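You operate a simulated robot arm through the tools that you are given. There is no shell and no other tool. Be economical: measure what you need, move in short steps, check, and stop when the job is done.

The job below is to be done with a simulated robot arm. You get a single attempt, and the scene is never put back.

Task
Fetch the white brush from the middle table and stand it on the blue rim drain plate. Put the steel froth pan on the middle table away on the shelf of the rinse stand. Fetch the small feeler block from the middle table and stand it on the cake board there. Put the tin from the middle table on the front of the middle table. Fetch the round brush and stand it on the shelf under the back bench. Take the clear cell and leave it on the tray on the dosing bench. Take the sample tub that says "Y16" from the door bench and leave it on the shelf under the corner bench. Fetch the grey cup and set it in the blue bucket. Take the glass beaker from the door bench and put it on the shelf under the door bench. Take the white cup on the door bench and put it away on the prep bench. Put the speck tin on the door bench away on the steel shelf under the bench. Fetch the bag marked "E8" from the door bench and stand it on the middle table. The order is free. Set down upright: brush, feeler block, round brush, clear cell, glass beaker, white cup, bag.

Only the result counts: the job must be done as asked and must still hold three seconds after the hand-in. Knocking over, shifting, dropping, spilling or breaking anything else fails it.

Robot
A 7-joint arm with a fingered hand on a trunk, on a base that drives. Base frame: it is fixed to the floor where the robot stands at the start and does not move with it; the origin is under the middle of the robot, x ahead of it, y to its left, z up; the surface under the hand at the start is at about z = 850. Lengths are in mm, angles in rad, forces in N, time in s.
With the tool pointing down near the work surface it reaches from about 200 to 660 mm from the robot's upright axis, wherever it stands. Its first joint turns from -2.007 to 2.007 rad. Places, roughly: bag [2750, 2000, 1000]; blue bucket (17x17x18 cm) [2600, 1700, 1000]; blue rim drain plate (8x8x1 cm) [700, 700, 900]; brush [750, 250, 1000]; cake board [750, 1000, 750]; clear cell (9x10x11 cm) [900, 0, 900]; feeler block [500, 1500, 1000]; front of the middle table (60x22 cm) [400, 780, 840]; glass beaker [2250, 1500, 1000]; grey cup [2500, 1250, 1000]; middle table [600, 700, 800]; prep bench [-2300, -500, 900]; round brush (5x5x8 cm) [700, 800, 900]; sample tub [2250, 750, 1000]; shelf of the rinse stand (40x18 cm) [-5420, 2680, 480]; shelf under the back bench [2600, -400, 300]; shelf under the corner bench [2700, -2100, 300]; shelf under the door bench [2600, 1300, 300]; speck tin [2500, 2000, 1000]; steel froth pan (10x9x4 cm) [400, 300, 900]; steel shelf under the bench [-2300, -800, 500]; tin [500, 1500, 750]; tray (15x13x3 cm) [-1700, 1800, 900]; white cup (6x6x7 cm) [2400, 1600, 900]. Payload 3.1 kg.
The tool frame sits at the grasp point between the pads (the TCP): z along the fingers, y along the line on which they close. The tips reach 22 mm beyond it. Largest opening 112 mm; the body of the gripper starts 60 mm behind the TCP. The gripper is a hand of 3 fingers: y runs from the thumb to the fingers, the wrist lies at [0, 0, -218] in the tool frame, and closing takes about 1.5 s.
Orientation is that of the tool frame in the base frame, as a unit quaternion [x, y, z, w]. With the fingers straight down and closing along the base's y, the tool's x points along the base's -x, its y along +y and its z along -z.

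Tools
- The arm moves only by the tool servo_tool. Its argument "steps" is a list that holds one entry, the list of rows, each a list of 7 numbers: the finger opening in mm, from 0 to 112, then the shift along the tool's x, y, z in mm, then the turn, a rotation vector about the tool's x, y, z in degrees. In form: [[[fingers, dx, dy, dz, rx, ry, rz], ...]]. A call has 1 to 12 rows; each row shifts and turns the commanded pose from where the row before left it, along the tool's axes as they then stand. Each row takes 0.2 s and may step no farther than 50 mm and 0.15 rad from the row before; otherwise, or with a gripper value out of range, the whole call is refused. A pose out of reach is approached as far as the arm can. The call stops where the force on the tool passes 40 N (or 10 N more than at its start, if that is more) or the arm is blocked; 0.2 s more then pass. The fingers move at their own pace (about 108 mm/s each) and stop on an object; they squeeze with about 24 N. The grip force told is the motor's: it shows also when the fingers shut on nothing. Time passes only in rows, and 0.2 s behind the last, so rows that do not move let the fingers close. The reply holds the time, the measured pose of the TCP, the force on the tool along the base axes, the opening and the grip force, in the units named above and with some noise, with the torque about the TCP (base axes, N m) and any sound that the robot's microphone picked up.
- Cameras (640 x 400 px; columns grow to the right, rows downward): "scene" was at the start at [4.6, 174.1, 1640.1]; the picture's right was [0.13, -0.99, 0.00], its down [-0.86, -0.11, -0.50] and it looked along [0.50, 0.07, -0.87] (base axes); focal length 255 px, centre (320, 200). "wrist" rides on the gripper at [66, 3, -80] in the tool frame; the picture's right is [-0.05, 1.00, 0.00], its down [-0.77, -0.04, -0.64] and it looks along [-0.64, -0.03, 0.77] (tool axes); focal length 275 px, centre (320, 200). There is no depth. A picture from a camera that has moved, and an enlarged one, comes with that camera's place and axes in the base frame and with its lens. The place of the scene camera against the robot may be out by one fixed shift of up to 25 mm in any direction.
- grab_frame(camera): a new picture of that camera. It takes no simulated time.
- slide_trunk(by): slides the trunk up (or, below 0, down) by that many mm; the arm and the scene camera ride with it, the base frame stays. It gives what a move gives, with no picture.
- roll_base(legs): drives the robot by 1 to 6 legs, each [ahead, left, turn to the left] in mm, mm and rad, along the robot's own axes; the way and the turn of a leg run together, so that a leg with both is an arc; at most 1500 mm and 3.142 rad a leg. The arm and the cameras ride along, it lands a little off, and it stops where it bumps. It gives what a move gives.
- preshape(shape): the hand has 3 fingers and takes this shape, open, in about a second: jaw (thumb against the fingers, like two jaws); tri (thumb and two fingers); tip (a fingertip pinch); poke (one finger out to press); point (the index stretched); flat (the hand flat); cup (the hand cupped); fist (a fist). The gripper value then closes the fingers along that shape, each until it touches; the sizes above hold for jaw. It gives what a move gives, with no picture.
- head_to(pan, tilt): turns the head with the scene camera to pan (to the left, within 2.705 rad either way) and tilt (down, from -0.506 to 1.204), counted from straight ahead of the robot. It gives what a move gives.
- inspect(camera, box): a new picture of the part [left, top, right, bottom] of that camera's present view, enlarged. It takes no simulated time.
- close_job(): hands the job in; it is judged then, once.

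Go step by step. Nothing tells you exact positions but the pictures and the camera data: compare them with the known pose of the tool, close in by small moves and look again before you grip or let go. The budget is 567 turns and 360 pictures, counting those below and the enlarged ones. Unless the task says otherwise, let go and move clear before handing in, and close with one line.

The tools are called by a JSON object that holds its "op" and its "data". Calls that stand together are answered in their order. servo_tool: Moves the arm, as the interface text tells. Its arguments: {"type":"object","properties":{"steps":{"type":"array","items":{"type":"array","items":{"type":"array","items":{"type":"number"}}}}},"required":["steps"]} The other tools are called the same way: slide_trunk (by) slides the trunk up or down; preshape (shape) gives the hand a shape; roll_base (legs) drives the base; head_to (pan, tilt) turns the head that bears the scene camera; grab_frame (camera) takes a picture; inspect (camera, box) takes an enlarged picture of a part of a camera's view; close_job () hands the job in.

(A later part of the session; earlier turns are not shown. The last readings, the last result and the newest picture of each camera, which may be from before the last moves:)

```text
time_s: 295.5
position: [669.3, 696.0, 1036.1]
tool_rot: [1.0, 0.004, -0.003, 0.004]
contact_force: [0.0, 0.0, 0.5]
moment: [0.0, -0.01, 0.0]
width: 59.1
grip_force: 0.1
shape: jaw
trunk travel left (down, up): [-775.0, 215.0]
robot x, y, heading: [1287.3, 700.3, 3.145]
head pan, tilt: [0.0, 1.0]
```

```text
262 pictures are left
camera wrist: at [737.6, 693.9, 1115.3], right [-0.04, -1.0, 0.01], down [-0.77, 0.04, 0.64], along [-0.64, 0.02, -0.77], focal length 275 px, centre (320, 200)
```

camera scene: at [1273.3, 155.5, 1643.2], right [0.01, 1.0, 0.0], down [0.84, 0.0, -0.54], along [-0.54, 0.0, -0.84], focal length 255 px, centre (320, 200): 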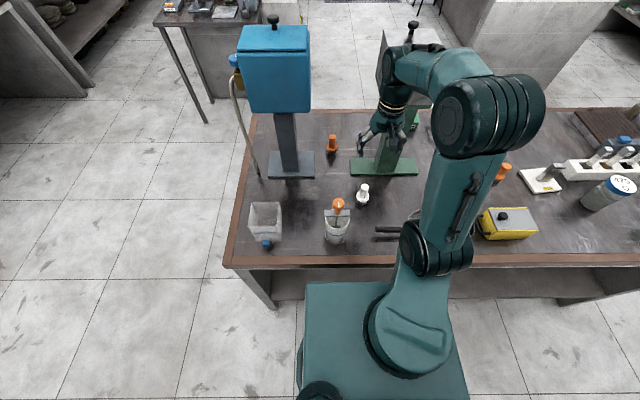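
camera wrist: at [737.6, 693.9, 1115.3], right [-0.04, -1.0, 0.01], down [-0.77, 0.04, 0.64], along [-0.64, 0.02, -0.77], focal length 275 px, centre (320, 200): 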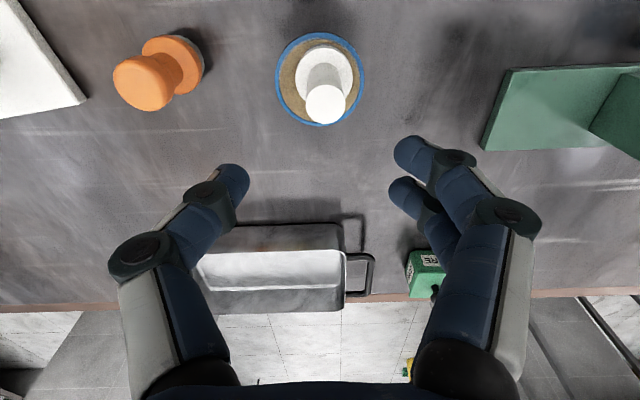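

The white brush stands on the plate. Next the round orange brush at about [682, 817].

{"op": "servo_tool", "data": {"steps": [[[70, 4, -40, 0, 0, 0, 0], [70, 4, -40, 0, 0, 0, 0], [70, 4, -40, 0, 0, 0, 0], [70, 0, 0, 40, 0, 0, 0]]]}}

{"op": "grab_frame", "data": {"camera": "wrist"}}

```text
time_s: 296.5
position: [679.9, 814.1, 995.6]
tool_rot: [1.0, 0.004, -0.004, 0.003]
contact_force: [0.5, 0.1, -0.1]
moment: [0.02, -0.03, 0.01]
width: 69.7
grip_force: 0.1
shape: jaw
trunk travel left (down, up): [-775.0, 215.0]
robot x, y, heading: [1284.7, 695.4, 3.143]
head pan, tilt: [0.0, 1.0]
```

```text
261 pictures are left
camera wrist: at [745.4, 813.1, 1074.4], right [-0.04, -1.0, 0.01], down [-0.77, 0.03, 0.64], along [-0.64, 0.02, -0.77], focal length 275 px, centre (320, 200)
```

wrist: 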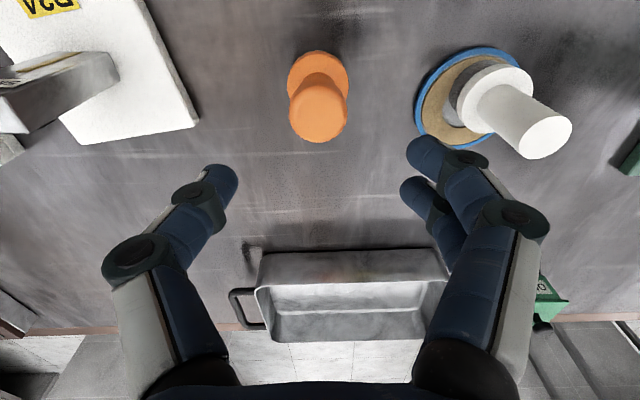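

{"op": "servo_tool", "data": {"steps": [[[70, 1, -1, 30, 0, 0, 0], [70, 0, 0, 30, 0, 0, 0], [70, 0, 0, 27, 0, 0, 0], [15, 0, 0, 0, 0, 0, 0], [15, 0, 0, 0, 0, 0, 0], [15, 0, 0, 0, 0, 0, 0], [15, 0, 0, 0, 0, 0, 0]]]}}

{"op": "grab_frame", "data": {"camera": "wrist"}}

```text
time_s: 298.1
position: [680.5, 817.6, 910.6]
tool_rot: [1.0, 0.003, -0.005, 0.003]
contact_force: [-0.4, 0.7, 0.6]
moment: [0.0, 0.0, 0.01]
width: 18.5
grip_force: 23.8
shape: jaw
trunk travel left (down, up): [-775.0, 215.0]
robot x, y, heading: [1288.2, 698.8, 3.142]
head pan, tilt: [0.0, 1.0]
```

```text
260 pictures are left
camera wrist: at [746.1, 814.8, 987.2], right [-0.04, -1.0, 0.01], down [-0.77, 0.04, 0.64], along [-0.64, 0.02, -0.77], focal length 275 px, centre (320, 200)
```

wrist: 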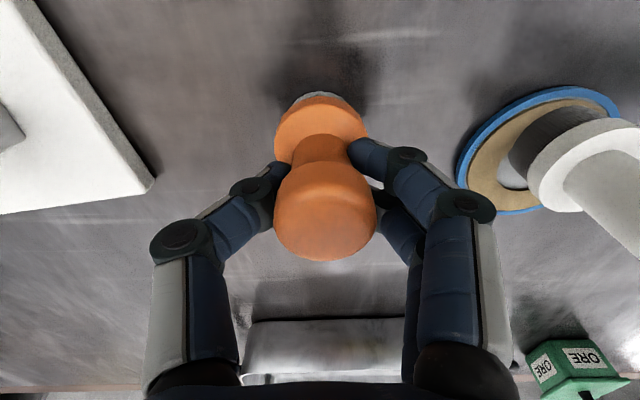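

The neck is gripped. I lift and then check where the back bench is.

{"op": "servo_tool", "data": {"steps": [[[15, 0, 0, -20, 0, 0, 0], [15, 0, 0, -45, 0, 0, 0], [15, 0, 0, -45, 0, 0, 0], [15, 30, 0, -35, 0, 0, 0], [15, 40, 0, -20, 0, 0, 0], [15, 45, 0, 0, 0, 0, 0], [15, 45, 0, 0, 0, 0, 0], [15, 45, 20, 0, 0, 0, 0]]]}}

{"op": "roll_base", "data": {"legs": [[-200, 0, 0], [0, 0, 3.14]]}}

{"op": "head_to", "data": {"pan": -0.5, "tilt": 0.5}}

{"op": "grab_frame", "data": {"camera": "scene"}}

{"op": "grab_frame", "data": {"camera": "wrist"}}

```text
time_s: 299.9
position: [886.6, 796.4, 1072.8]
tool_rot: [1.0, 0.003, -0.006, 0.003]
contact_force: [-0.3, 0.1, -0.7]
moment: [0.05, 0.01, 0.01]
width: 18.1
grip_force: 24.0
shape: jaw
trunk travel left (down, up): [-775.0, 215.0]
robot x, y, heading: [1289.9, 698.4, 3.142]
head pan, tilt: [0.0, 1.0]
```

```text
time_s: 308.8
position: [1885.1, 594.4, 1071.7]
tool_rot: [0.003, 1.0, 0.004, 0.004]
contact_force: [0.4, -0.4, -0.5]
moment: [-0.03, 0.05, -0.03]
width: 18.0
grip_force: 24.0
shape: jaw
trunk travel left (down, up): [-775.0, 215.0]
robot x, y, heading: [1482.1, 697.2, -0.01]
head pan, tilt: [0.0, 1.0]
```

```text
time_s: 309.8
position: [1886.2, 594.7, 1072.1]
tool_rot: [0.002, 1.0, 0.003, 0.005]
contact_force: [0.3, 0.8, -1.2]
moment: [0.01, -0.03, 0.01]
width: 17.9
grip_force: 23.9
shape: jaw
trunk travel left (down, up): [-775.0, 215.0]
robot x, y, heading: [1487.2, 698.4, -0.015]
head pan, tilt: [-0.499, 0.499]
```

```text
259 pictures are left
camera scene: at [1504.9, 819.5, 1684.2], right [-0.49, -0.87, 0.0], down [-0.42, 0.23, -0.88], along [0.76, -0.43, -0.48], focal length 255 px, centre (320, 200)
```

scene: 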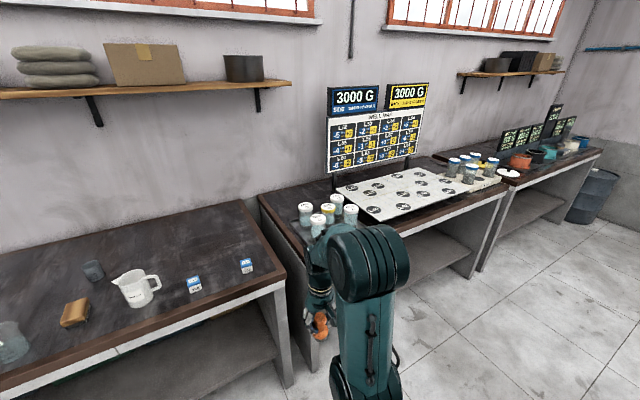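

```text
258 pictures are left
camera wrist: at [1818.7, 597.2, 1151.3], right [0.05, 1.0, 0.01], down [0.77, -0.04, 0.64], along [0.64, -0.03, -0.77], focal length 275 px, centre (320, 200)
```

wrist: 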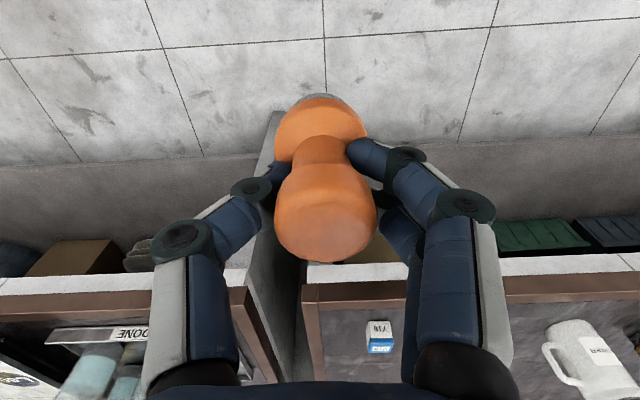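

The back bench is the one with the "WELL MAP" board. I drive in front of it and lower the trunk to look at its shelf.

{"op": "roll_base", "data": {"legs": [[0, -1050, 0.012]]}}

{"op": "slide_trunk", "data": {"by": -400}}

{"op": "head_to", "data": {"pan": -0.1, "tilt": 0.6}}

{"op": "grab_frame", "data": {"camera": "scene"}}

```text
time_s: 315.2
position: [1885.1, -450.6, 1072.7]
tool_rot: [-0.009, 1.0, 0.004, 0.004]
contact_force: [0.0, 0.6, -0.5]
moment: [-0.02, 0.02, -0.03]
width: 17.9
grip_force: 23.7
shape: jaw
trunk travel left (down, up): [-775.0, 215.0]
robot x, y, heading: [1482.2, -358.1, 0.008]
head pan, tilt: [-0.499, 0.499]
```

```text
time_s: 319.0
position: [1885.5, -449.9, 672.5]
tool_rot: [-0.008, 1.0, 0.004, 0.004]
contact_force: [0.1, 0.1, -1.0]
moment: [-0.02, 0.01, 0.0]
width: 17.9
grip_force: 24.2
shape: jaw
trunk travel left (down, up): [-375.0, 615.0]
robot x, y, heading: [1481.5, -358.8, 0.007]
head pan, tilt: [-0.499, 0.499]
```

```text
time_s: 319.9
position: [1885.0, -451.5, 671.9]
tool_rot: [-0.009, 1.0, 0.003, 0.003]
contact_force: [1.0, -0.2, -0.6]
moment: [-0.02, -0.02, -0.01]
width: 17.7
grip_force: 23.8
shape: jaw
trunk travel left (down, up): [-375.0, 615.0]
robot x, y, heading: [1485.1, -357.2, 0.01]
head pan, tilt: [-0.099, 0.6]
```

```text
257 pictures are left
camera scene: at [1507.7, -199.3, 1275.3], right [-0.09, -1.0, 0.0], down [-0.56, 0.05, -0.83], along [0.82, -0.07, -0.56], focal length 255 px, centre (320, 200)
```

scene: 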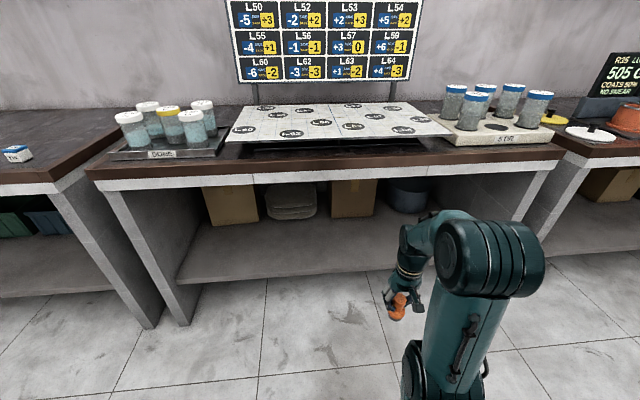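

The shelf's front part is free. I raise and extend the arm, drop the trunk fully, and check before driving in.

{"op": "servo_tool", "data": {"steps": [[[15, 0, 0, -42, 0, 0, 0], [15, 0, 0, -42, 0, 0, 0], [15, 0, 0, -42, 0, 0, 0], [15, -40, 0, 0, 0, 0, 0], [15, -40, 0, 0, 0, 0, 0], [15, -40, 0, 0, 0, 0, 0], [15, -36, 0, 0, 0, 0, 0]]]}}

{"op": "slide_trunk", "data": {"by": -370}}

{"op": "head_to", "data": {"pan": -0.1, "tilt": 0.4}}

{"op": "grab_frame", "data": {"camera": "scene"}}

{"op": "grab_frame", "data": {"camera": "wrist"}}

```text
time_s: 321.5
position: [2040.7, -449.8, 798.9]
tool_rot: [-0.008, 1.0, 0.003, 0.003]
contact_force: [0.4, 0.6, -1.1]
moment: [-0.01, -0.01, -0.01]
width: 17.9
grip_force: 24.6
shape: jaw
trunk travel left (down, up): [-375.0, 615.0]
robot x, y, heading: [1482.3, -355.0, 0.006]
head pan, tilt: [-0.099, 0.6]
```

```text
time_s: 325.1
position: [2039.6, -448.2, 430.6]
tool_rot: [-0.009, 1.0, 0.003, 0.005]
contact_force: [-0.5, -0.8, -1.0]
moment: [0.0, -0.02, 0.0]
width: 17.7
grip_force: 24.2
shape: jaw
trunk travel left (down, up): [-5.0, 985.0]
robot x, y, heading: [1477.8, -354.6, 0.01]
head pan, tilt: [-0.099, 0.6]
```

```text
time_s: 325.8
position: [2039.3, -448.8, 430.6]
tool_rot: [-0.009, 1.0, 0.004, 0.004]
contact_force: [-0.7, 1.0, -1.3]
moment: [0.0, 0.0, -0.02]
width: 17.9
grip_force: 24.2
shape: jaw
trunk travel left (down, up): [-5.0, 985.0]
robot x, y, heading: [1481.4, -354.7, 0.007]
head pan, tilt: [-0.099, 0.4]
```

```text
256 pictures are left
camera scene: at [1512.0, -199.7, 923.4], right [-0.09, -1.0, 0.0], down [-0.39, 0.04, -0.92], along [0.92, -0.08, -0.39], focal length 255 px, centre (320, 200)
```

scene: 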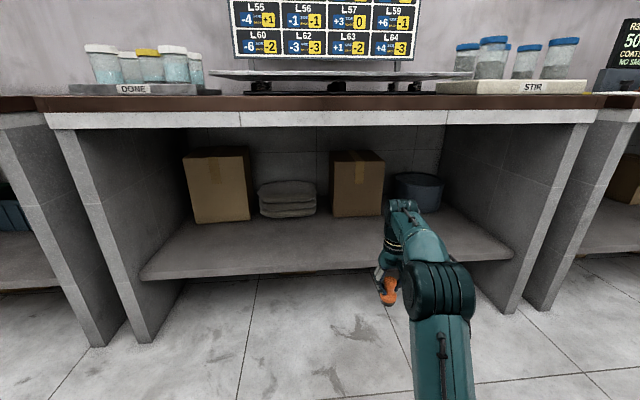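

```text
255 pictures are left
camera wrist: at [1973.1, -447.5, 508.8], right [0.03, 1.0, 0.01], down [0.77, -0.03, 0.64], along [0.64, -0.01, -0.77], focal length 275 px, centre (320, 200)
```

wrist: 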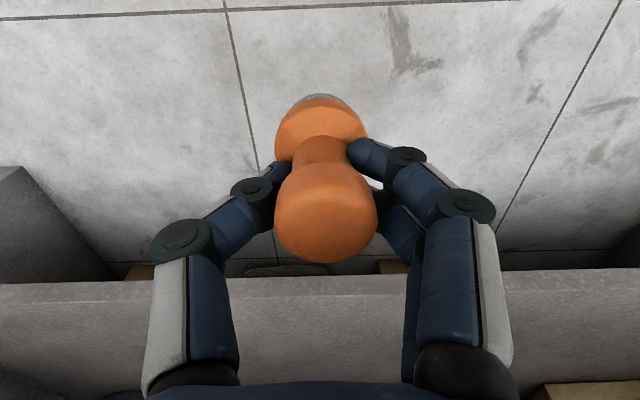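

The way is clear: brush bottom ~365 above the shelf at ~300 and everything below the bench underside. I drive in.

{"op": "roll_base", "data": {"legs": [[355, 0, 0]]}}

{"op": "grab_frame", "data": {"camera": "wrist"}}

{"op": "grab_frame", "data": {"camera": "scene"}}

```text
time_s: 328.1
position: [2396.0, -444.2, 430.3]
tool_rot: [-0.01, 1.0, 0.004, 0.003]
contact_force: [0.0, -0.5, -1.2]
moment: [-0.02, 0.01, 0.05]
width: 17.9
grip_force: 24.1
shape: jaw
trunk travel left (down, up): [-5.0, 985.0]
robot x, y, heading: [1842.4, -352.0, 0.009]
head pan, tilt: [-0.099, 0.4]
```

```text
254 pictures are left
camera wrist: at [2330.2, -441.9, 508.9], right [0.03, 1.0, 0.01], down [0.77, -0.02, 0.64], along [0.64, -0.01, -0.77], focal length 275 px, centre (320, 200)
```

wrist: 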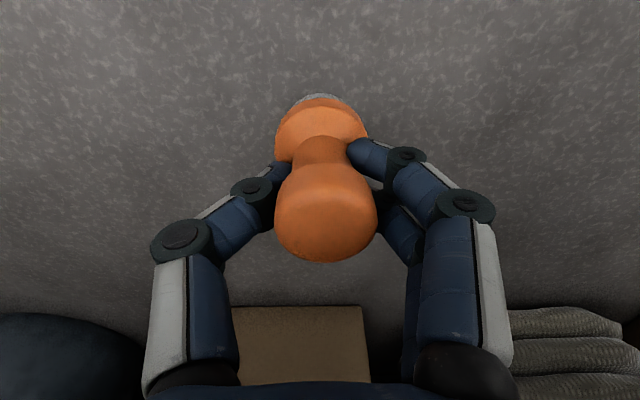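

```text
253 pictures are left
camera scene: at [1868.3, -195.6, 923.5], right [-0.09, -1.0, 0.0], down [-0.39, 0.03, -0.92], along [0.92, -0.08, -0.39], focal length 255 px, centre (320, 200)
```

scene: 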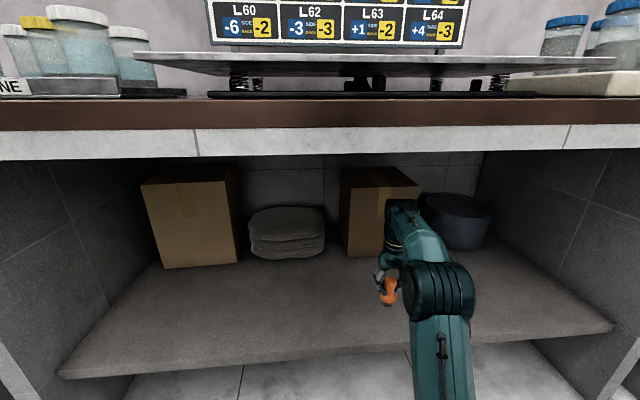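

{"op": "servo_tool", "data": {"steps": [[[15, 0, 0, 25, 0, 0, 0], [15, 0, 0, 20, 0, 0, 0], [15, 0, 0, 5, 0, 0, 0], [15, 0, 0, 3, 0, 0, 0], [15, 0, 0, 3, 0, 0, 0], [15, 0, 0, 3, 0, 0, 0], [15, 0, 0, 3, 0, 0, 0]]]}}

```text
time_s: 329.7
position: [2397.4, -442.9, 368.2]
tool_rot: [-0.011, 1.0, 0.004, 0.003]
contact_force: [-1.6, -0.3, -0.8]
moment: [0.01, -0.02, -0.01]
width: 17.5
grip_force: 24.1
shape: jaw
trunk travel left (down, up): [-5.0, 985.0]
robot x, y, heading: [1838.3, -354.9, 0.014]
head pan, tilt: [-0.099, 0.4]
```

{"op": "servo_tool", "data": {"steps": [[[15, 0, 0, 2, 0, 0, 0], [15, 0, 0, 2, 0, 0, 0], [15, 0, 0, 2, 0, 0, 0], [15, 0, 0, 2, 0, 0, 0], [15, 0, 0, 0, 0, 0, 0]]]}}

```text
time_s: 330.9
position: [2398.6, -442.7, 358.8]
tool_rot: [-0.011, 1.0, 0.004, 0.003]
contact_force: [-0.5, -0.4, -0.5]
moment: [-0.02, 0.02, -0.03]
width: 17.9
grip_force: 23.9
shape: jaw
trunk travel left (down, up): [-5.0, 985.0]
robot x, y, heading: [1837.1, -356.3, 0.012]
head pan, tilt: [-0.099, 0.4]
```

{"op": "servo_tool", "data": {"steps": [[[15, 0, 0, 2, 0, 0, 0], [15, 0, 0, 2, 0, 0, 0], [15, 0, 0, 0, 0, 0, 0], [15, 0, 0, 2, 0, 0, 0], [15, 0, 0, 2, 0, 0, 0], [15, 0, 0, 0, 0, 0, 0]]]}}

{"op": "inspect", "data": {"camera": "scene", "box": [340, 230, 480, 340]}}

```text
time_s: 332.3
position: [2398.4, -441.2, 355.0]
tool_rot: [-0.01, 1.0, 0.005, 0.007]
contact_force: [1.4, -1.2, 26.5]
moment: [0.11, -0.02, 0.0]
width: 19.4
grip_force: 24.0
shape: jaw
trunk travel left (down, up): [-5.0, 985.0]
robot x, y, heading: [1839.8, -350.8, 0.01]
head pan, tilt: [-0.099, 0.4]
```

```text
3.64 times, centred on (410, 285) of scene
camera zoom: at [1865.8, -195.3, 923.8], right [-0.09, -1.0, 0.0], down [-0.39, 0.03, -0.92], along [0.92, -0.08, -0.39], focal length 929 px, centre (-7, -109)
```

zoom: 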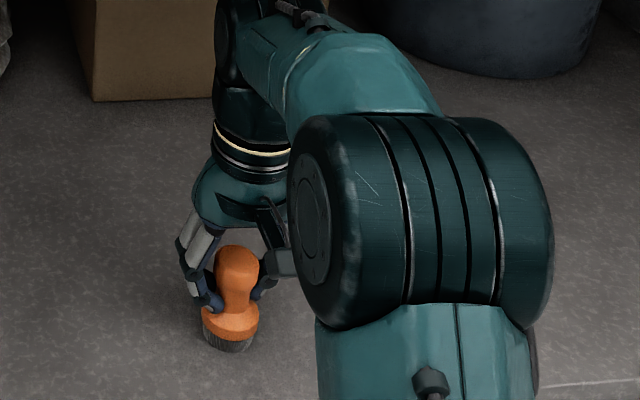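

On the shelf. I ease off, release, rise and back out.

{"op": "servo_tool", "data": {"steps": [[[15, 0, 0, -3, 0, 0, 0], [40, 0, 0, 0, 0, 0, 0], [65, 0, 0, 0, 0, 0, 0], [65, 0, 0, 0, 0, 0, 0], [65, 0, 0, -30, 0, 0, 0], [65, 0, 0, -45, 0, 0, 0], [65, 0, 0, -30, 0, 0, 0]]]}}

{"op": "roll_base", "data": {"legs": [[-400, 0, 0]]}}

{"op": "grab_frame", "data": {"camera": "scene"}}

```text
time_s: 333.9
position: [2394.8, -445.7, 457.0]
tool_rot: [-0.01, 1.0, 0.003, 0.004]
contact_force: [0.7, -0.5, -0.1]
moment: [0.0, 0.01, 0.0]
width: 64.8
grip_force: 0.0
shape: jaw
trunk travel left (down, up): [-5.0, 985.0]
robot x, y, heading: [1835.8, -356.0, 0.014]
head pan, tilt: [-0.099, 0.4]
```

```text
time_s: 336.4
position: [1999.0, -452.2, 456.8]
tool_rot: [-0.008, 1.0, 0.004, 0.004]
contact_force: [-0.9, 0.0, 0.1]
moment: [-0.02, -0.03, 0.0]
width: 64.4
grip_force: 0.1
shape: jaw
trunk travel left (down, up): [-5.0, 985.0]
robot x, y, heading: [1443.3, -358.8, 0.009]
head pan, tilt: [-0.099, 0.4]
```

```text
251 pictures are left
camera scene: at [1473.0, -200.1, 923.5], right [-0.09, -1.0, 0.0], down [-0.39, 0.04, -0.92], along [0.92, -0.08, -0.39], focal length 255 px, centre (320, 200)
```

scene: 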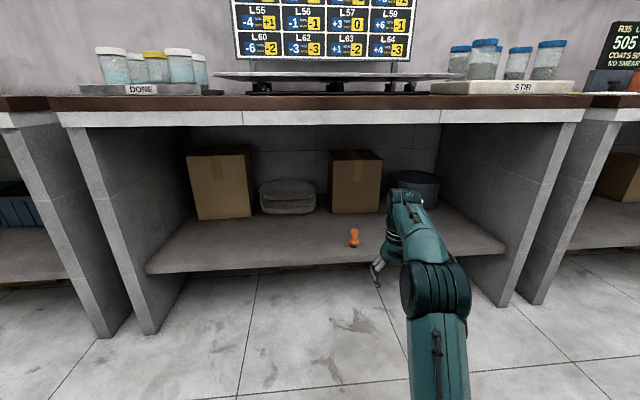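

The round brush stands on the shelf. I raise the trunk and drive to the door bench for a survey.

{"op": "slide_trunk", "data": {"by": 400}}

{"op": "slide_trunk", "data": {"by": 370}}

{"op": "servo_tool", "data": {"steps": [[[80, 45, 0, 0, 0, 0, 0], [80, 45, 0, 0, 0, 0, 0], [80, 45, 0, 0, 0, 0, 0], [80, 45, 0, 0, 0, 0, 0]]]}}

{"op": "roll_base", "data": {"legs": [[0, 1500, 0], [100, 250, 0]]}}

{"op": "head_to", "data": {"pan": 0.25, "tilt": 0.7}}

{"op": "grab_frame", "data": {"camera": "scene"}}

```text
time_s: 340.2
position: [1999.5, -451.8, 856.8]
tool_rot: [-0.009, 1.0, 0.003, 0.004]
contact_force: [0.2, 0.5, 0.0]
moment: [0.03, 0.01, 0.02]
width: 64.5
grip_force: 0.0
shape: jaw
trunk travel left (down, up): [-405.0, 585.0]
robot x, y, heading: [1445.0, -359.8, 0.005]
head pan, tilt: [-0.099, 0.4]
```

```text
time_s: 343.8
position: [2000.2, -451.8, 1228.5]
tool_rot: [-0.008, 1.0, 0.003, 0.004]
contact_force: [0.3, -0.7, -0.6]
moment: [-0.02, -0.03, -0.01]
width: 64.5
grip_force: 0.1
shape: jaw
trunk travel left (down, up): [-775.0, 215.0]
robot x, y, heading: [1442.6, -352.4, 0.005]
head pan, tilt: [-0.099, 0.4]
```

```text
time_s: 344.8
position: [1815.3, -455.1, 1226.4]
tool_rot: [-0.009, 1.0, 0.004, 0.005]
contact_force: [-0.9, 0.5, 0.4]
moment: [0.02, -0.09, -0.02]
width: 79.7
grip_force: 0.1
shape: jaw
trunk travel left (down, up): [-775.0, 215.0]
robot x, y, heading: [1441.2, -356.2, 0.006]
head pan, tilt: [-0.099, 0.4]
```

```text
time_s: 353.7
position: [1896.5, 1296.9, 1225.9]
tool_rot: [-0.012, 1.0, 0.004, 0.004]
contact_force: [-0.6, -0.9, 0.0]
moment: [-0.01, 0.01, -0.02]
width: 79.8
grip_force: 0.2
shape: jaw
trunk travel left (down, up): [-775.0, 215.0]
robot x, y, heading: [1521.4, 1393.3, 0.018]
head pan, tilt: [-0.099, 0.4]
```

```text
time_s: 354.5
position: [1896.6, 1297.5, 1225.5]
tool_rot: [-0.012, 1.0, 0.004, 0.004]
contact_force: [0.1, -0.6, -0.9]
moment: [0.04, 0.0, -0.03]
width: 79.4
grip_force: 0.0
shape: jaw
trunk travel left (down, up): [-775.0, 215.0]
robot x, y, heading: [1521.8, 1392.1, 0.018]
head pan, tilt: [0.25, 0.7]
```

```text
250 pictures are left
camera scene: at [1538.6, 1579.6, 1666.7], right [0.26, -0.97, 0.0], down [-0.62, -0.17, -0.77], along [0.74, 0.2, -0.64], focal length 255 px, centre (320, 200)
```

scene: 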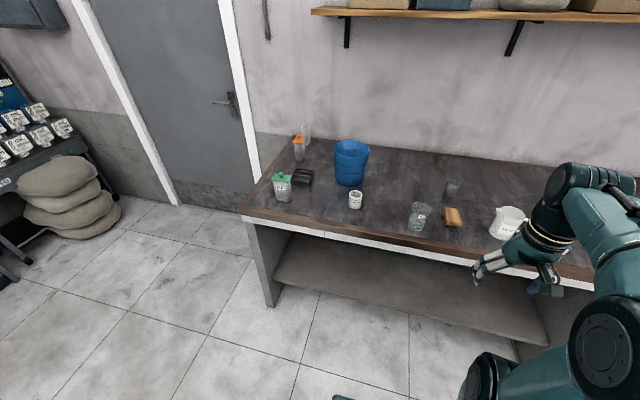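

{"op": "inspect", "data": {"camera": "scene", "box": [250, 110, 390, 230]}}

{"op": "inspect", "data": {"camera": "scene", "box": [380, 150, 540, 260]}}

```text
3.33 times, centred on (320, 170) of scene
camera zoom: at [1538.6, 1579.6, 1666.7], right [0.26, -0.97, 0.0], down [-0.62, -0.17, -0.77], along [0.74, 0.2, -0.64], focal length 851 px, centre (320, 300)
```

zoom: 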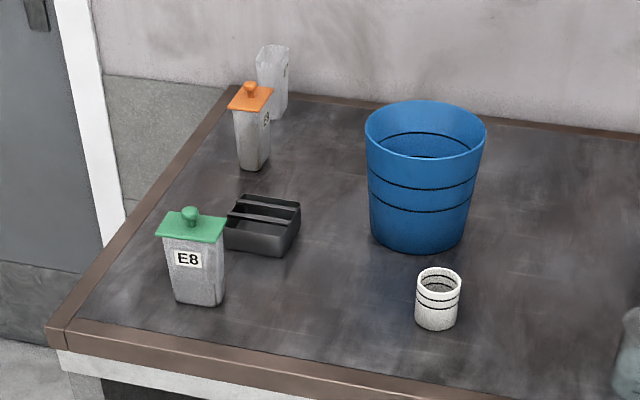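

```text
3.64 times, centred on (460, 205) of scene
camera zoom: at [1538.6, 1579.6, 1666.7], right [0.26, -0.97, 0.0], down [-0.62, -0.17, -0.77], along [0.74, 0.2, -0.64], focal length 929 px, centre (-189, 182)
```

zoom: 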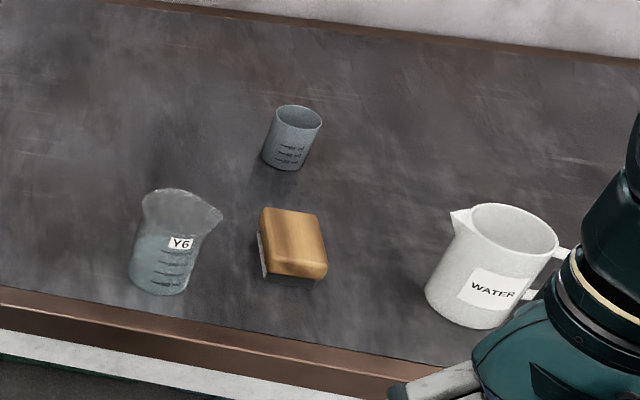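

I need to read the labels at the bench's left end, so I drive nearer.

{"op": "roll_base", "data": {"legs": [[260, 350, -0.015]]}}

{"op": "head_to", "data": {"pan": 0.1, "tilt": 0.75}}

{"op": "grab_frame", "data": {"camera": "scene"}}

{"op": "inspect", "data": {"camera": "scene", "box": [230, 50, 390, 180]}}

```text
time_s: 357.2
position: [2155.6, 1642.0, 1225.1]
tool_rot: [-0.004, 1.0, 0.004, 0.004]
contact_force: [-0.1, 0.4, 0.2]
moment: [0.01, 0.0, 0.01]
width: 79.7
grip_force: 0.0
shape: jaw
trunk travel left (down, up): [-775.0, 215.0]
robot x, y, heading: [1779.9, 1744.5, 0.002]
head pan, tilt: [0.25, 0.7]
```

```text
time_s: 357.9
position: [2155.3, 1641.5, 1224.3]
tool_rot: [-0.005, 1.0, 0.003, 0.005]
contact_force: [0.1, 1.1, -0.5]
moment: [-0.02, 0.01, 0.01]
width: 79.6
grip_force: 0.0
shape: jaw
trunk travel left (down, up): [-775.0, 215.0]
robot x, y, heading: [1781.5, 1746.6, 0.003]
head pan, tilt: [0.099, 0.75]
```

```text
247 pictures are left
camera scene: at [1802.2, 1916.2, 1662.4], right [0.1, -0.99, 0.0], down [-0.68, -0.07, -0.73], along [0.73, 0.07, -0.68], focal length 255 px, centre (320, 200)
```

scene: 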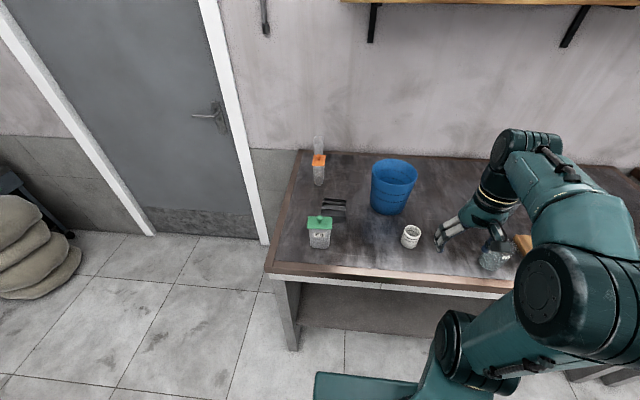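

```text
3.08 times, centred on (310, 115) of scene
camera zoom: at [1802.2, 1916.2, 1662.4], right [0.1, -0.99, 0.0], down [-0.68, -0.07, -0.73], along [0.73, 0.07, -0.68], focal length 786 px, centre (351, 462)
```

zoom: 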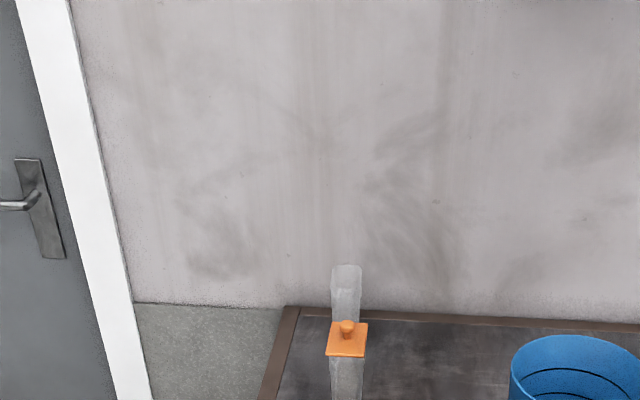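

{"op": "inspect", "data": {"camera": "scene", "box": [295, 130, 365, 190]}}

{"op": "inspect", "data": {"camera": "scene", "box": [295, 190, 365, 255]}}

```text
6.67 times, centred on (330, 160) of scene
camera zoom: at [1802.2, 1916.2, 1662.4], right [0.1, -0.99, 0.0], down [-0.68, -0.07, -0.73], along [0.73, 0.07, -0.68], focal length 1703 px, centre (253, 467)
```

zoom: 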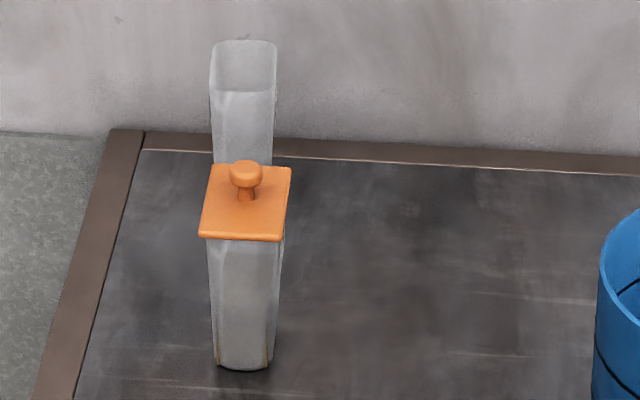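

```text
6.15 times, centred on (330, 222) of scene
camera zoom: at [1802.2, 1916.2, 1662.4], right [0.1, -0.99, 0.0], down [-0.68, -0.07, -0.73], along [0.73, 0.07, -0.68], focal length 1572 px, centre (258, 62)
```

zoom: 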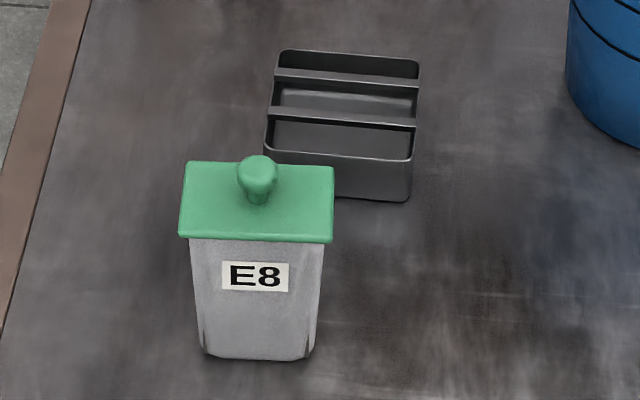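

{"op": "roll_base", "data": {"legs": [[100, -400, 0]]}}

{"op": "head_to", "data": {"pan": 0.5, "tilt": 0.6}}

{"op": "grab_frame", "data": {"camera": "scene"}}

```text
time_s: 360.5
position: [2257.8, 1238.8, 1225.9]
tool_rot: [-0.007, 1.0, 0.004, 0.004]
contact_force: [0.0, 0.8, -1.2]
moment: [-0.01, -0.01, -0.01]
width: 79.7
grip_force: 0.0
shape: jaw
trunk travel left (down, up): [-775.0, 215.0]
robot x, y, heading: [1881.6, 1335.2, 0.012]
head pan, tilt: [0.099, 0.75]
```

```text
time_s: 361.3
position: [2256.8, 1238.2, 1224.2]
tool_rot: [-0.007, 1.0, 0.004, 0.005]
contact_force: [0.3, 0.6, 0.4]
moment: [-0.01, 0.0, -0.01]
width: 79.6
grip_force: 0.0
shape: jaw
trunk travel left (down, up): [-775.0, 215.0]
robot x, y, heading: [1880.3, 1335.7, 0.007]
head pan, tilt: [0.499, 0.6]
```

```text
243 pictures are left
camera scene: at [1898.2, 1545.4, 1675.2], right [0.48, -0.87, 0.0], down [-0.49, -0.27, -0.82], along [0.72, 0.4, -0.57], focal length 255 px, centre (320, 200)
```

scene: 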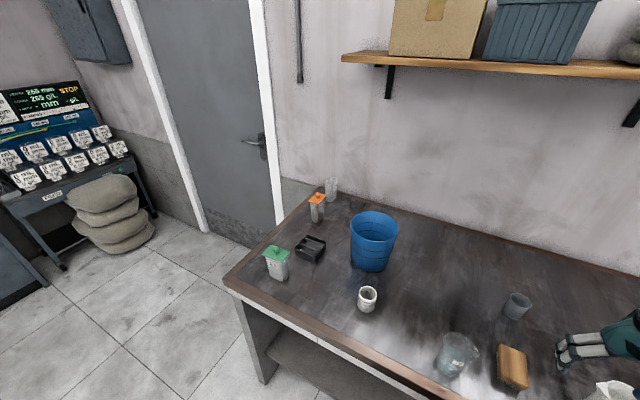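

{"op": "inspect", "data": {"camera": "scene", "box": [290, 165, 360, 225]}}

{"op": "inspect", "data": {"camera": "scene", "box": [250, 225, 340, 295]}}

```text
6.67 times, centred on (325, 195) of scene
camera zoom: at [1898.2, 1545.4, 1675.2], right [0.48, -0.87, 0.0], down [-0.49, -0.27, -0.82], along [0.72, 0.4, -0.57], focal length 1703 px, centre (287, 233)
```

zoom: 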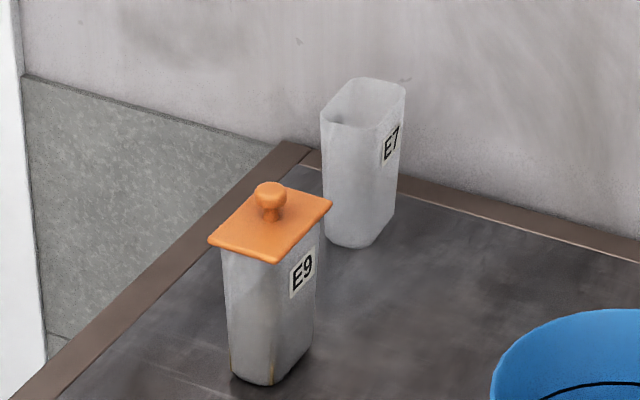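

```text
5.71 times, centred on (295, 260) of scene
camera zoom: at [1898.2, 1545.4, 1675.2], right [0.48, -0.87, 0.0], down [-0.49, -0.27, -0.82], along [0.72, 0.4, -0.57], focal length 1460 px, centre (463, -143)
```

zoom: 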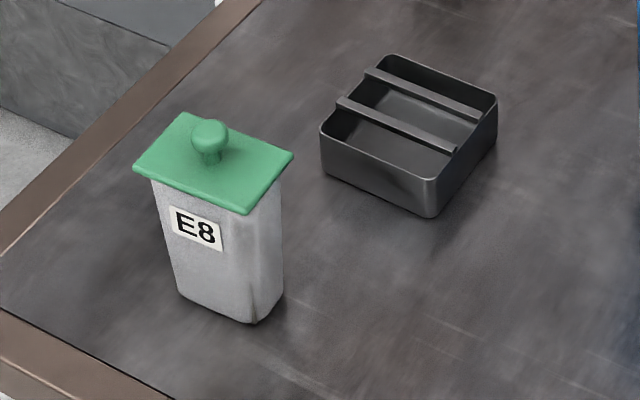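

E8 is the green-lidded bag and the speck tin is the black divided tin. I start with the grey cup; a wrist view first.

{"op": "grab_frame", "data": {"camera": "wrist"}}

```text
240 pictures are left
camera wrist: at [2191.2, 1239.7, 1304.1], right [0.03, 1.0, 0.01], down [0.77, -0.03, 0.64], along [0.64, -0.01, -0.77], focal length 275 px, centre (320, 200)
```

wrist: 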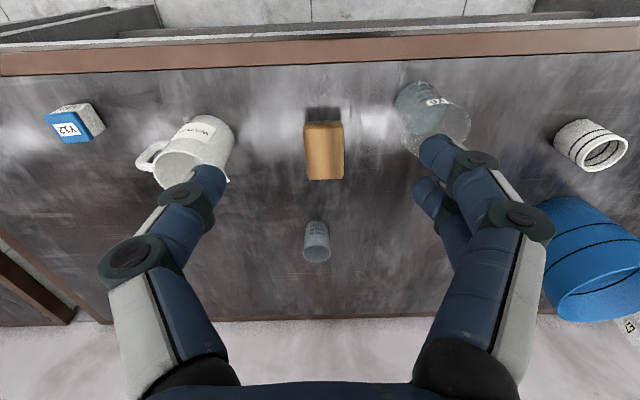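

{"op": "roll_base", "data": {"legs": [[85, -60, 0]]}}

{"op": "servo_tool", "data": {"steps": [[[80, -45, 15, 10, 0, 0, 0], [80, -45, 15, 10, 0, 0, 0], [80, -45, 15, 10, 0, 0, 0], [80, -45, 0, 20, 0, 0, 0], [80, 0, 0, 45, 0, 0, 0], [80, 0, 0, 45, 0, 0, 0]]]}}

{"op": "grab_frame", "data": {"camera": "wrist"}}

```text
time_s: 362.5
position: [2343.3, 1179.0, 1225.3]
tool_rot: [-0.008, 1.0, 0.003, 0.004]
contact_force: [-0.2, -0.3, 0.2]
moment: [0.02, 0.03, 0.0]
width: 79.4
grip_force: 0.0
shape: jaw
trunk travel left (down, up): [-775.0, 215.0]
robot x, y, heading: [1967.5, 1277.6, 0.008]
head pan, tilt: [0.499, 0.6]
```

```text
time_s: 363.9
position: [2525.5, 1228.0, 1084.8]
tool_rot: [-0.008, 1.0, 0.004, 0.004]
contact_force: [0.9, 0.4, -0.4]
moment: [-0.02, 0.0, -0.02]
width: 79.5
grip_force: 0.1
shape: jaw
trunk travel left (down, up): [-775.0, 215.0]
robot x, y, heading: [1966.5, 1278.6, 0.005]
head pan, tilt: [0.499, 0.6]
```

```text
239 pictures are left
camera wrist: at [2459.7, 1228.3, 1163.7], right [0.03, 1.0, 0.01], down [0.77, -0.03, 0.64], along [0.64, -0.01, -0.77], focal length 275 px, centre (320, 200)
```

wrist: 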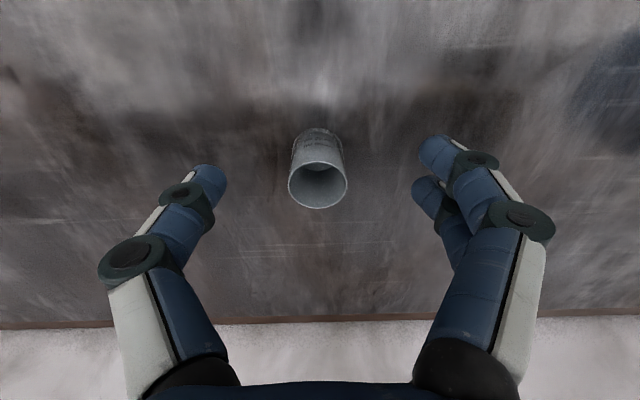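

The cup is at [2611, 1224] with its rim at z ≈ 960 (bench top ≈ 889). I move over it and down.

{"op": "servo_tool", "data": {"steps": [[[80, -43, -3, 0, 0, 0, 0], [80, -42, -2, 0, 0, 0, 0], [80, 0, 0, 40, 0, 0, 0], [80, 0, 0, 40, 0, 0, 0]]]}}

{"op": "grab_frame", "data": {"camera": "wrist"}}

```text
time_s: 364.9
position: [2608.4, 1221.1, 1005.9]
tool_rot: [-0.008, 1.0, 0.003, 0.003]
contact_force: [0.7, 0.4, 0.3]
moment: [0.02, 0.01, 0.01]
width: 79.4
grip_force: 0.0
shape: jaw
trunk travel left (down, up): [-775.0, 215.0]
robot x, y, heading: [1966.3, 1281.2, 0.01]
head pan, tilt: [0.499, 0.6]
```

```text
238 pictures are left
camera wrist: at [2542.8, 1222.7, 1083.6], right [0.03, 1.0, 0.01], down [0.77, -0.03, 0.64], along [0.64, -0.01, -0.77], focal length 275 px, centre (320, 200)
```

wrist: 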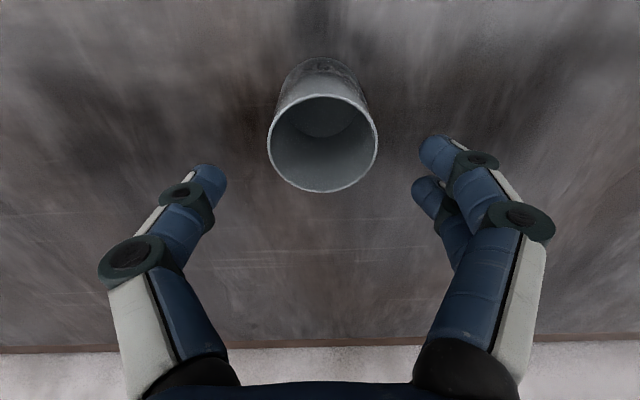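

{"op": "servo_tool", "data": {"steps": [[[80, 0, 1, 35, 0, 0, 0], [80, 0, 0, 36, 0, 0, 0], [30, 0, 0, 0, 0, 0, 0], [30, 0, 0, 0, 0, 0, 0], [30, 0, 0, 0, 0, 0, 0], [30, 0, 0, -10, 0, 0, 0], [30, 0, 0, -40, 0, 0, 0], [30, 0, 0, -45, 0, 0, 0], [30, 0, 0, -45, 0, 0, 0], [30, 0, 0, -45, 0, 0, 0], [30, 0, 0, -45, 0, 0, 0]]]}}

{"op": "grab_frame", "data": {"camera": "wrist"}}

```text
time_s: 367.3
position: [2594.7, 1223.6, 1163.6]
tool_rot: [-0.008, 1.0, 0.003, 0.004]
contact_force: [-1.0, -0.5, -0.6]
moment: [0.01, -0.01, 0.02]
width: 43.6
grip_force: 24.1
shape: jaw
out of reach, approached as far as the arm can: row 11
trunk travel left (down, up): [-775.0, 215.0]
robot x, y, heading: [1965.9, 1280.7, 0.013]
head pan, tilt: [0.499, 0.6]
```

```text
237 pictures are left
camera wrist: at [2528.4, 1225.4, 1242.8], right [0.03, 1.0, 0.01], down [0.77, -0.03, 0.64], along [0.64, -0.01, -0.77], focal length 275 px, centre (320, 200)
```

wrist: 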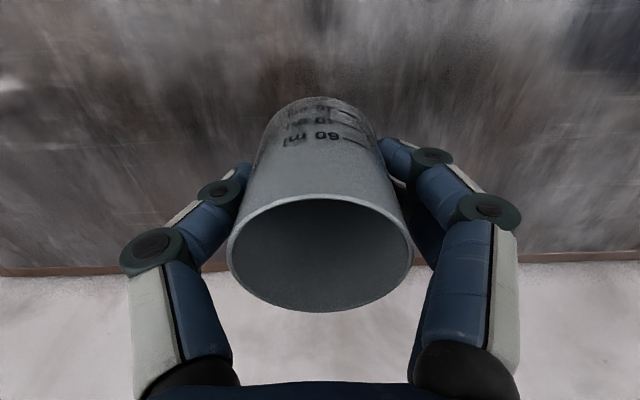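

The grey cup is held. I raise the trunk 120 mm and drive left towards the bucket.

{"op": "slide_trunk", "data": {"by": 120}}

{"op": "servo_tool", "data": {"steps": [[[30, 45, 0, 0, 0, 0, 0], [30, 45, 0, 0, 0, 0, 0]]]}}

{"op": "roll_base", "data": {"legs": [[0, 480, -0.008]]}}

{"op": "grab_frame", "data": {"camera": "wrist"}}

{"op": "head_to", "data": {"pan": 0.0, "tilt": 0.8}}

{"op": "grab_frame", "data": {"camera": "scene"}}

```text
time_s: 368.8
position: [2595.9, 1223.5, 1283.8]
tool_rot: [-0.008, 1.0, 0.003, 0.005]
contact_force: [0.5, -0.2, -0.2]
moment: [-0.01, 0.0, 0.01]
width: 43.4
grip_force: 24.4
shape: jaw
trunk travel left (down, up): [-895.0, 95.0]
robot x, y, heading: [1966.9, 1278.6, 0.003]
head pan, tilt: [0.499, 0.6]
```

```text
time_s: 369.4
position: [2501.1, 1225.5, 1287.6]
tool_rot: [-0.013, 1.0, 0.002, 0.006]
contact_force: [-0.4, -1.3, 0.0]
moment: [0.14, -0.11, -0.01]
width: 43.0
grip_force: 23.4
shape: jaw
trunk travel left (down, up): [-895.0, 95.0]
robot x, y, heading: [1970.4, 1278.1, 0.006]
head pan, tilt: [0.499, 0.6]
```

```text
time_s: 372.3
position: [2503.4, 1703.0, 1284.7]
tool_rot: [-0.005, 1.0, 0.002, 0.004]
contact_force: [-0.4, 0.1, -0.1]
moment: [0.01, 0.0, -0.02]
width: 43.0
grip_force: 23.8
shape: jaw
trunk travel left (down, up): [-895.0, 95.0]
robot x, y, heading: [1965.8, 1755.9, 0.005]
head pan, tilt: [0.499, 0.6]
```

```text
236 pictures are left
camera wrist: at [2435.7, 1704.7, 1362.6], right [0.04, 1.0, 0.01], down [0.77, -0.03, 0.64], along [0.64, -0.02, -0.77], focal length 275 px, centre (320, 200)
```

wrist: 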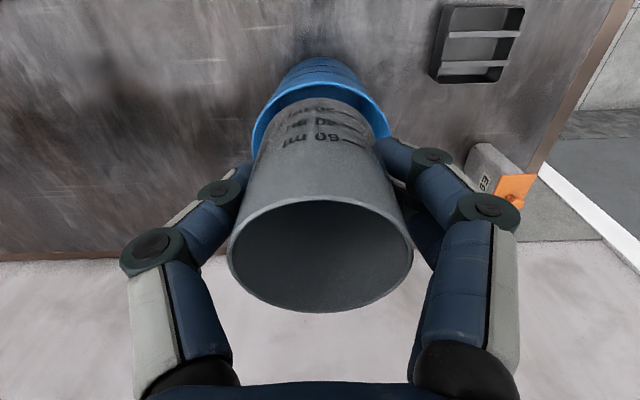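

```text
time_s: 373.2
position: [2502.0, 1703.1, 1283.7]
tool_rot: [-0.005, 1.0, 0.003, 0.004]
contact_force: [0.2, -0.5, -0.7]
moment: [0.02, 0.0, 0.01]
width: 42.6
grip_force: 23.9
shape: jaw
trunk travel left (down, up): [-895.0, 95.0]
robot x, y, heading: [1961.6, 1762.5, 0.001]
head pan, tilt: [0.0, 0.799]
```

```text
235 pictures are left
camera scene: at [1983.8, 1927.6, 1778.4], right [0.0, -1.0, 0.0], down [-0.72, 0.0, -0.7], along [0.7, 0.0, -0.72], focal length 255 px, centre (320, 200)
```

scene: 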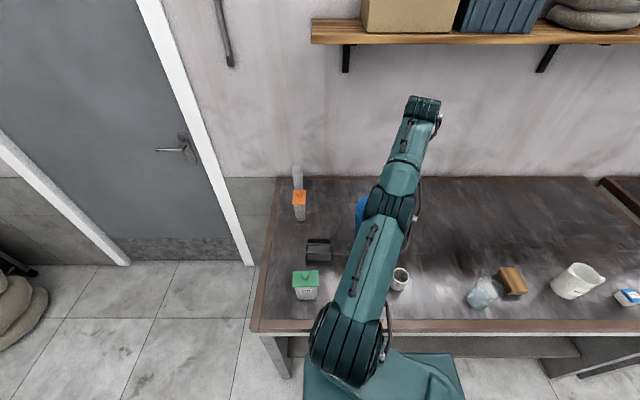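

{"op": "servo_tool", "data": {"steps": [[[30, -44, 0, 0, 0, 0, 0], [30, -44, 0, 30, 0, 0, 0], [30, 0, 0, 45, 0, 0, 0], [30, 0, 0, 45, 0, 0, 0]]]}}

{"op": "grab_frame", "data": {"camera": "wrist"}}

```text
refused: row 2 steps farther than a row can; nothing moved
```

```text
234 pictures are left
camera wrist: at [2435.7, 1704.8, 1362.6], right [0.04, 1.0, 0.01], down [0.77, -0.03, 0.64], along [0.64, -0.02, -0.77], focal length 275 px, centre (320, 200)
```

wrist: 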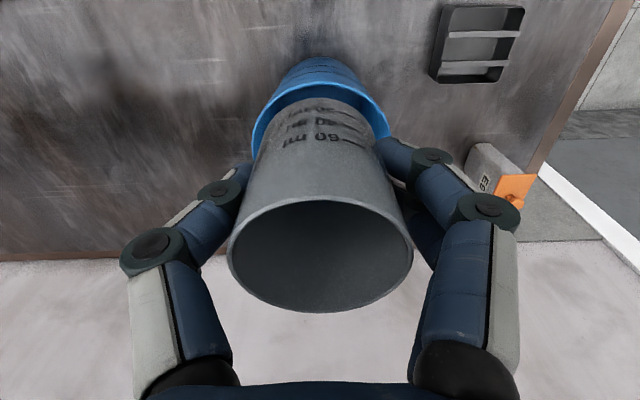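

{"op": "servo_tool", "data": {"steps": [[[30, -44, 0, 10, 0, 0, 0], [30, -44, 0, 10, 0, 0, 0], [30, 0, 0, 40, 0, 0, 0], [30, 0, 0, 40, 0, 0, 0], [30, 0, 0, 20, 0, 0, 0]]]}}

{"op": "grab_frame", "data": {"camera": "wrist"}}

{"op": "inspect", "data": {"camera": "scene", "box": [290, 90, 470, 320]}}

```text
time_s: 374.4
position: [2591.3, 1702.5, 1161.6]
tool_rot: [-0.005, 1.0, 0.004, 0.004]
contact_force: [0.8, 0.7, -0.7]
moment: [0.01, 0.01, -0.02]
width: 42.9
grip_force: 23.9
shape: jaw
trunk travel left (down, up): [-895.0, 95.0]
robot x, y, heading: [1967.0, 1764.2, 0.005]
head pan, tilt: [0.0, 0.799]
```

```text
233 pictures are left
camera wrist: at [2524.8, 1704.8, 1242.0], right [0.04, 1.0, 0.01], down [0.77, -0.03, 0.64], along [0.64, -0.02, -0.77], focal length 275 px, centre (320, 200)
```

wrist: 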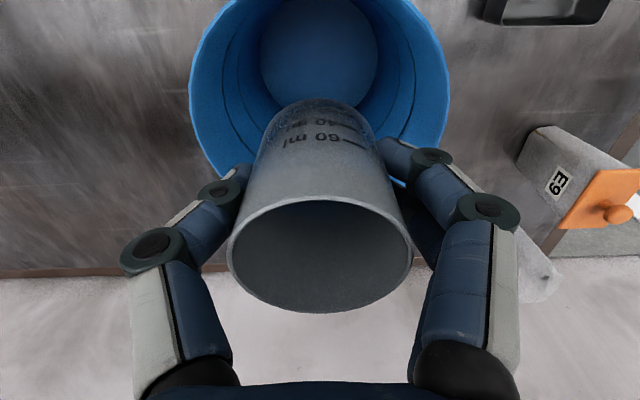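

```text
1.74 times, centred on (380, 205) of scene
camera zoom: at [1984.5, 1926.4, 1778.5], right [0.0, -1.0, 0.0], down [-0.72, 0.0, -0.7], along [0.7, 0.0, -0.72], focal length 444 px, centre (216, 191)
```

zoom: 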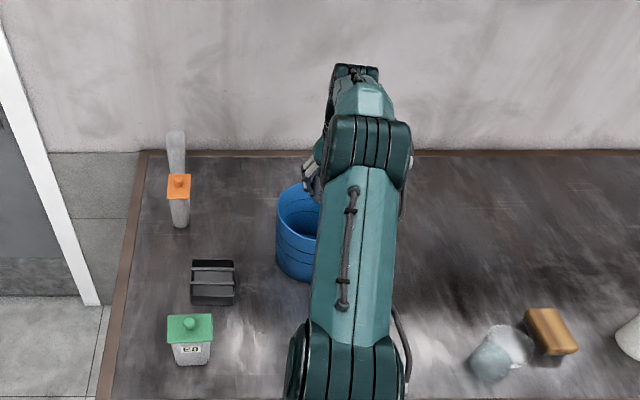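

{"op": "servo_tool", "data": {"steps": [[[30, 0, 0, 40, 0, 0, 0], [30, -20, 0, 20, 0, 0, 0], [30, 0, 0, 40, 0, 0, 0], [30, 0, 0, 40, 0, 0, 0]]]}}

{"op": "grab_frame", "data": {"camera": "wrist"}}

```text
time_s: 375.4
position: [2611.0, 1706.6, 1023.4]
tool_rot: [-0.005, 1.0, 0.003, 0.004]
contact_force: [0.3, 0.4, -0.8]
moment: [-0.03, 0.02, -0.03]
width: 42.8
grip_force: 24.0
shape: jaw
trunk travel left (down, up): [-895.0, 95.0]
robot x, y, heading: [1963.4, 1763.4, 0.002]
head pan, tilt: [0.0, 0.799]
```

```text
231 pictures are left
camera wrist: at [2545.3, 1707.6, 1101.6], right [0.04, 1.0, 0.01], down [0.77, -0.03, 0.64], along [0.64, -0.02, -0.77], focal length 275 px, centre (320, 200)
```

wrist: 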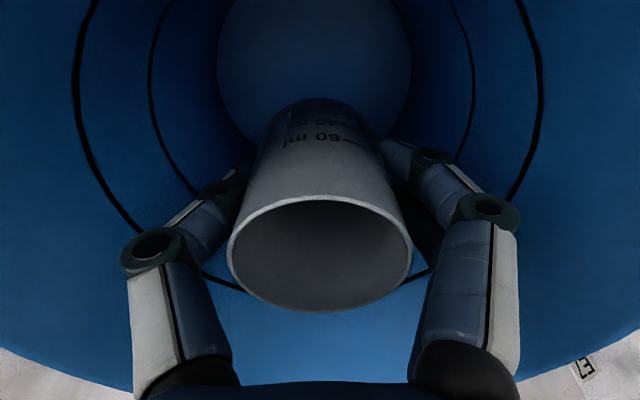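

{"op": "servo_tool", "data": {"steps": [[[30, 3, 3, 25, 0, 0, 0], [30, 2, 0, 20, 0, 0, 0], [30, 0, 0, 15, 0, 0, 0]]]}}

{"op": "grab_frame", "data": {"camera": "wrist"}}

```text
time_s: 376.2
position: [2607.7, 1709.3, 964.3]
tool_rot: [-0.005, 1.0, 0.004, 0.002]
contact_force: [0.1, -0.6, 0.3]
moment: [0.04, 0.0, 0.02]
width: 42.6
grip_force: 23.5
shape: jaw
trunk travel left (down, up): [-895.0, 95.0]
robot x, y, heading: [1963.4, 1763.5, 0.006]
head pan, tilt: [0.0, 0.799]
```

```text
230 pictures are left
camera wrist: at [2540.8, 1710.5, 1042.3], right [0.04, 1.0, 0.01], down [0.77, -0.03, 0.64], along [0.64, -0.02, -0.77], focal length 275 px, centre (320, 200)
```

wrist: 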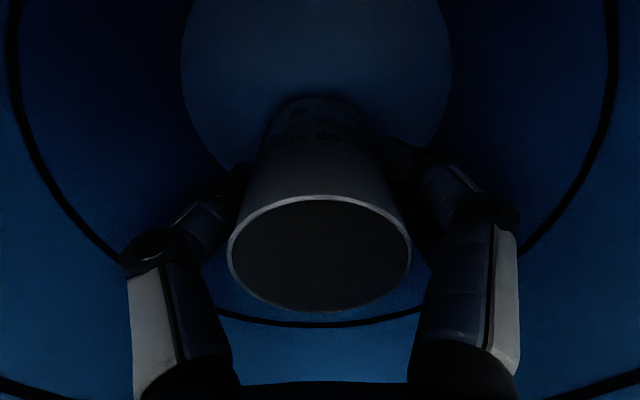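

{"op": "servo_tool", "data": {"steps": [[[30, 0, 0, 6, 0, 0, 0], [30, 0, 0, 5, 0, 0, 0], [30, 0, 0, 5, 0, 0, 0], [30, 0, 0, 4, 0, 0, 0], [30, 0, 0, 4, 0, 0, 0], [30, 0, 0, 3, 0, 0, 0]]]}}

```text
time_s: 377.6
position: [2602.5, 1707.6, 939.4]
tool_rot: [-0.005, 1.0, 0.004, 0.006]
contact_force: [1.8, -0.2, 4.6]
moment: [-0.03, 0.41, -0.02]
width: 42.9
grip_force: 23.9
shape: jaw
out of reach, approached as far as the arm can: row 5
trunk travel left (down, up): [-895.0, 95.0]
robot x, y, heading: [1968.8, 1761.6, -0.0]
head pan, tilt: [0.0, 0.799]
```

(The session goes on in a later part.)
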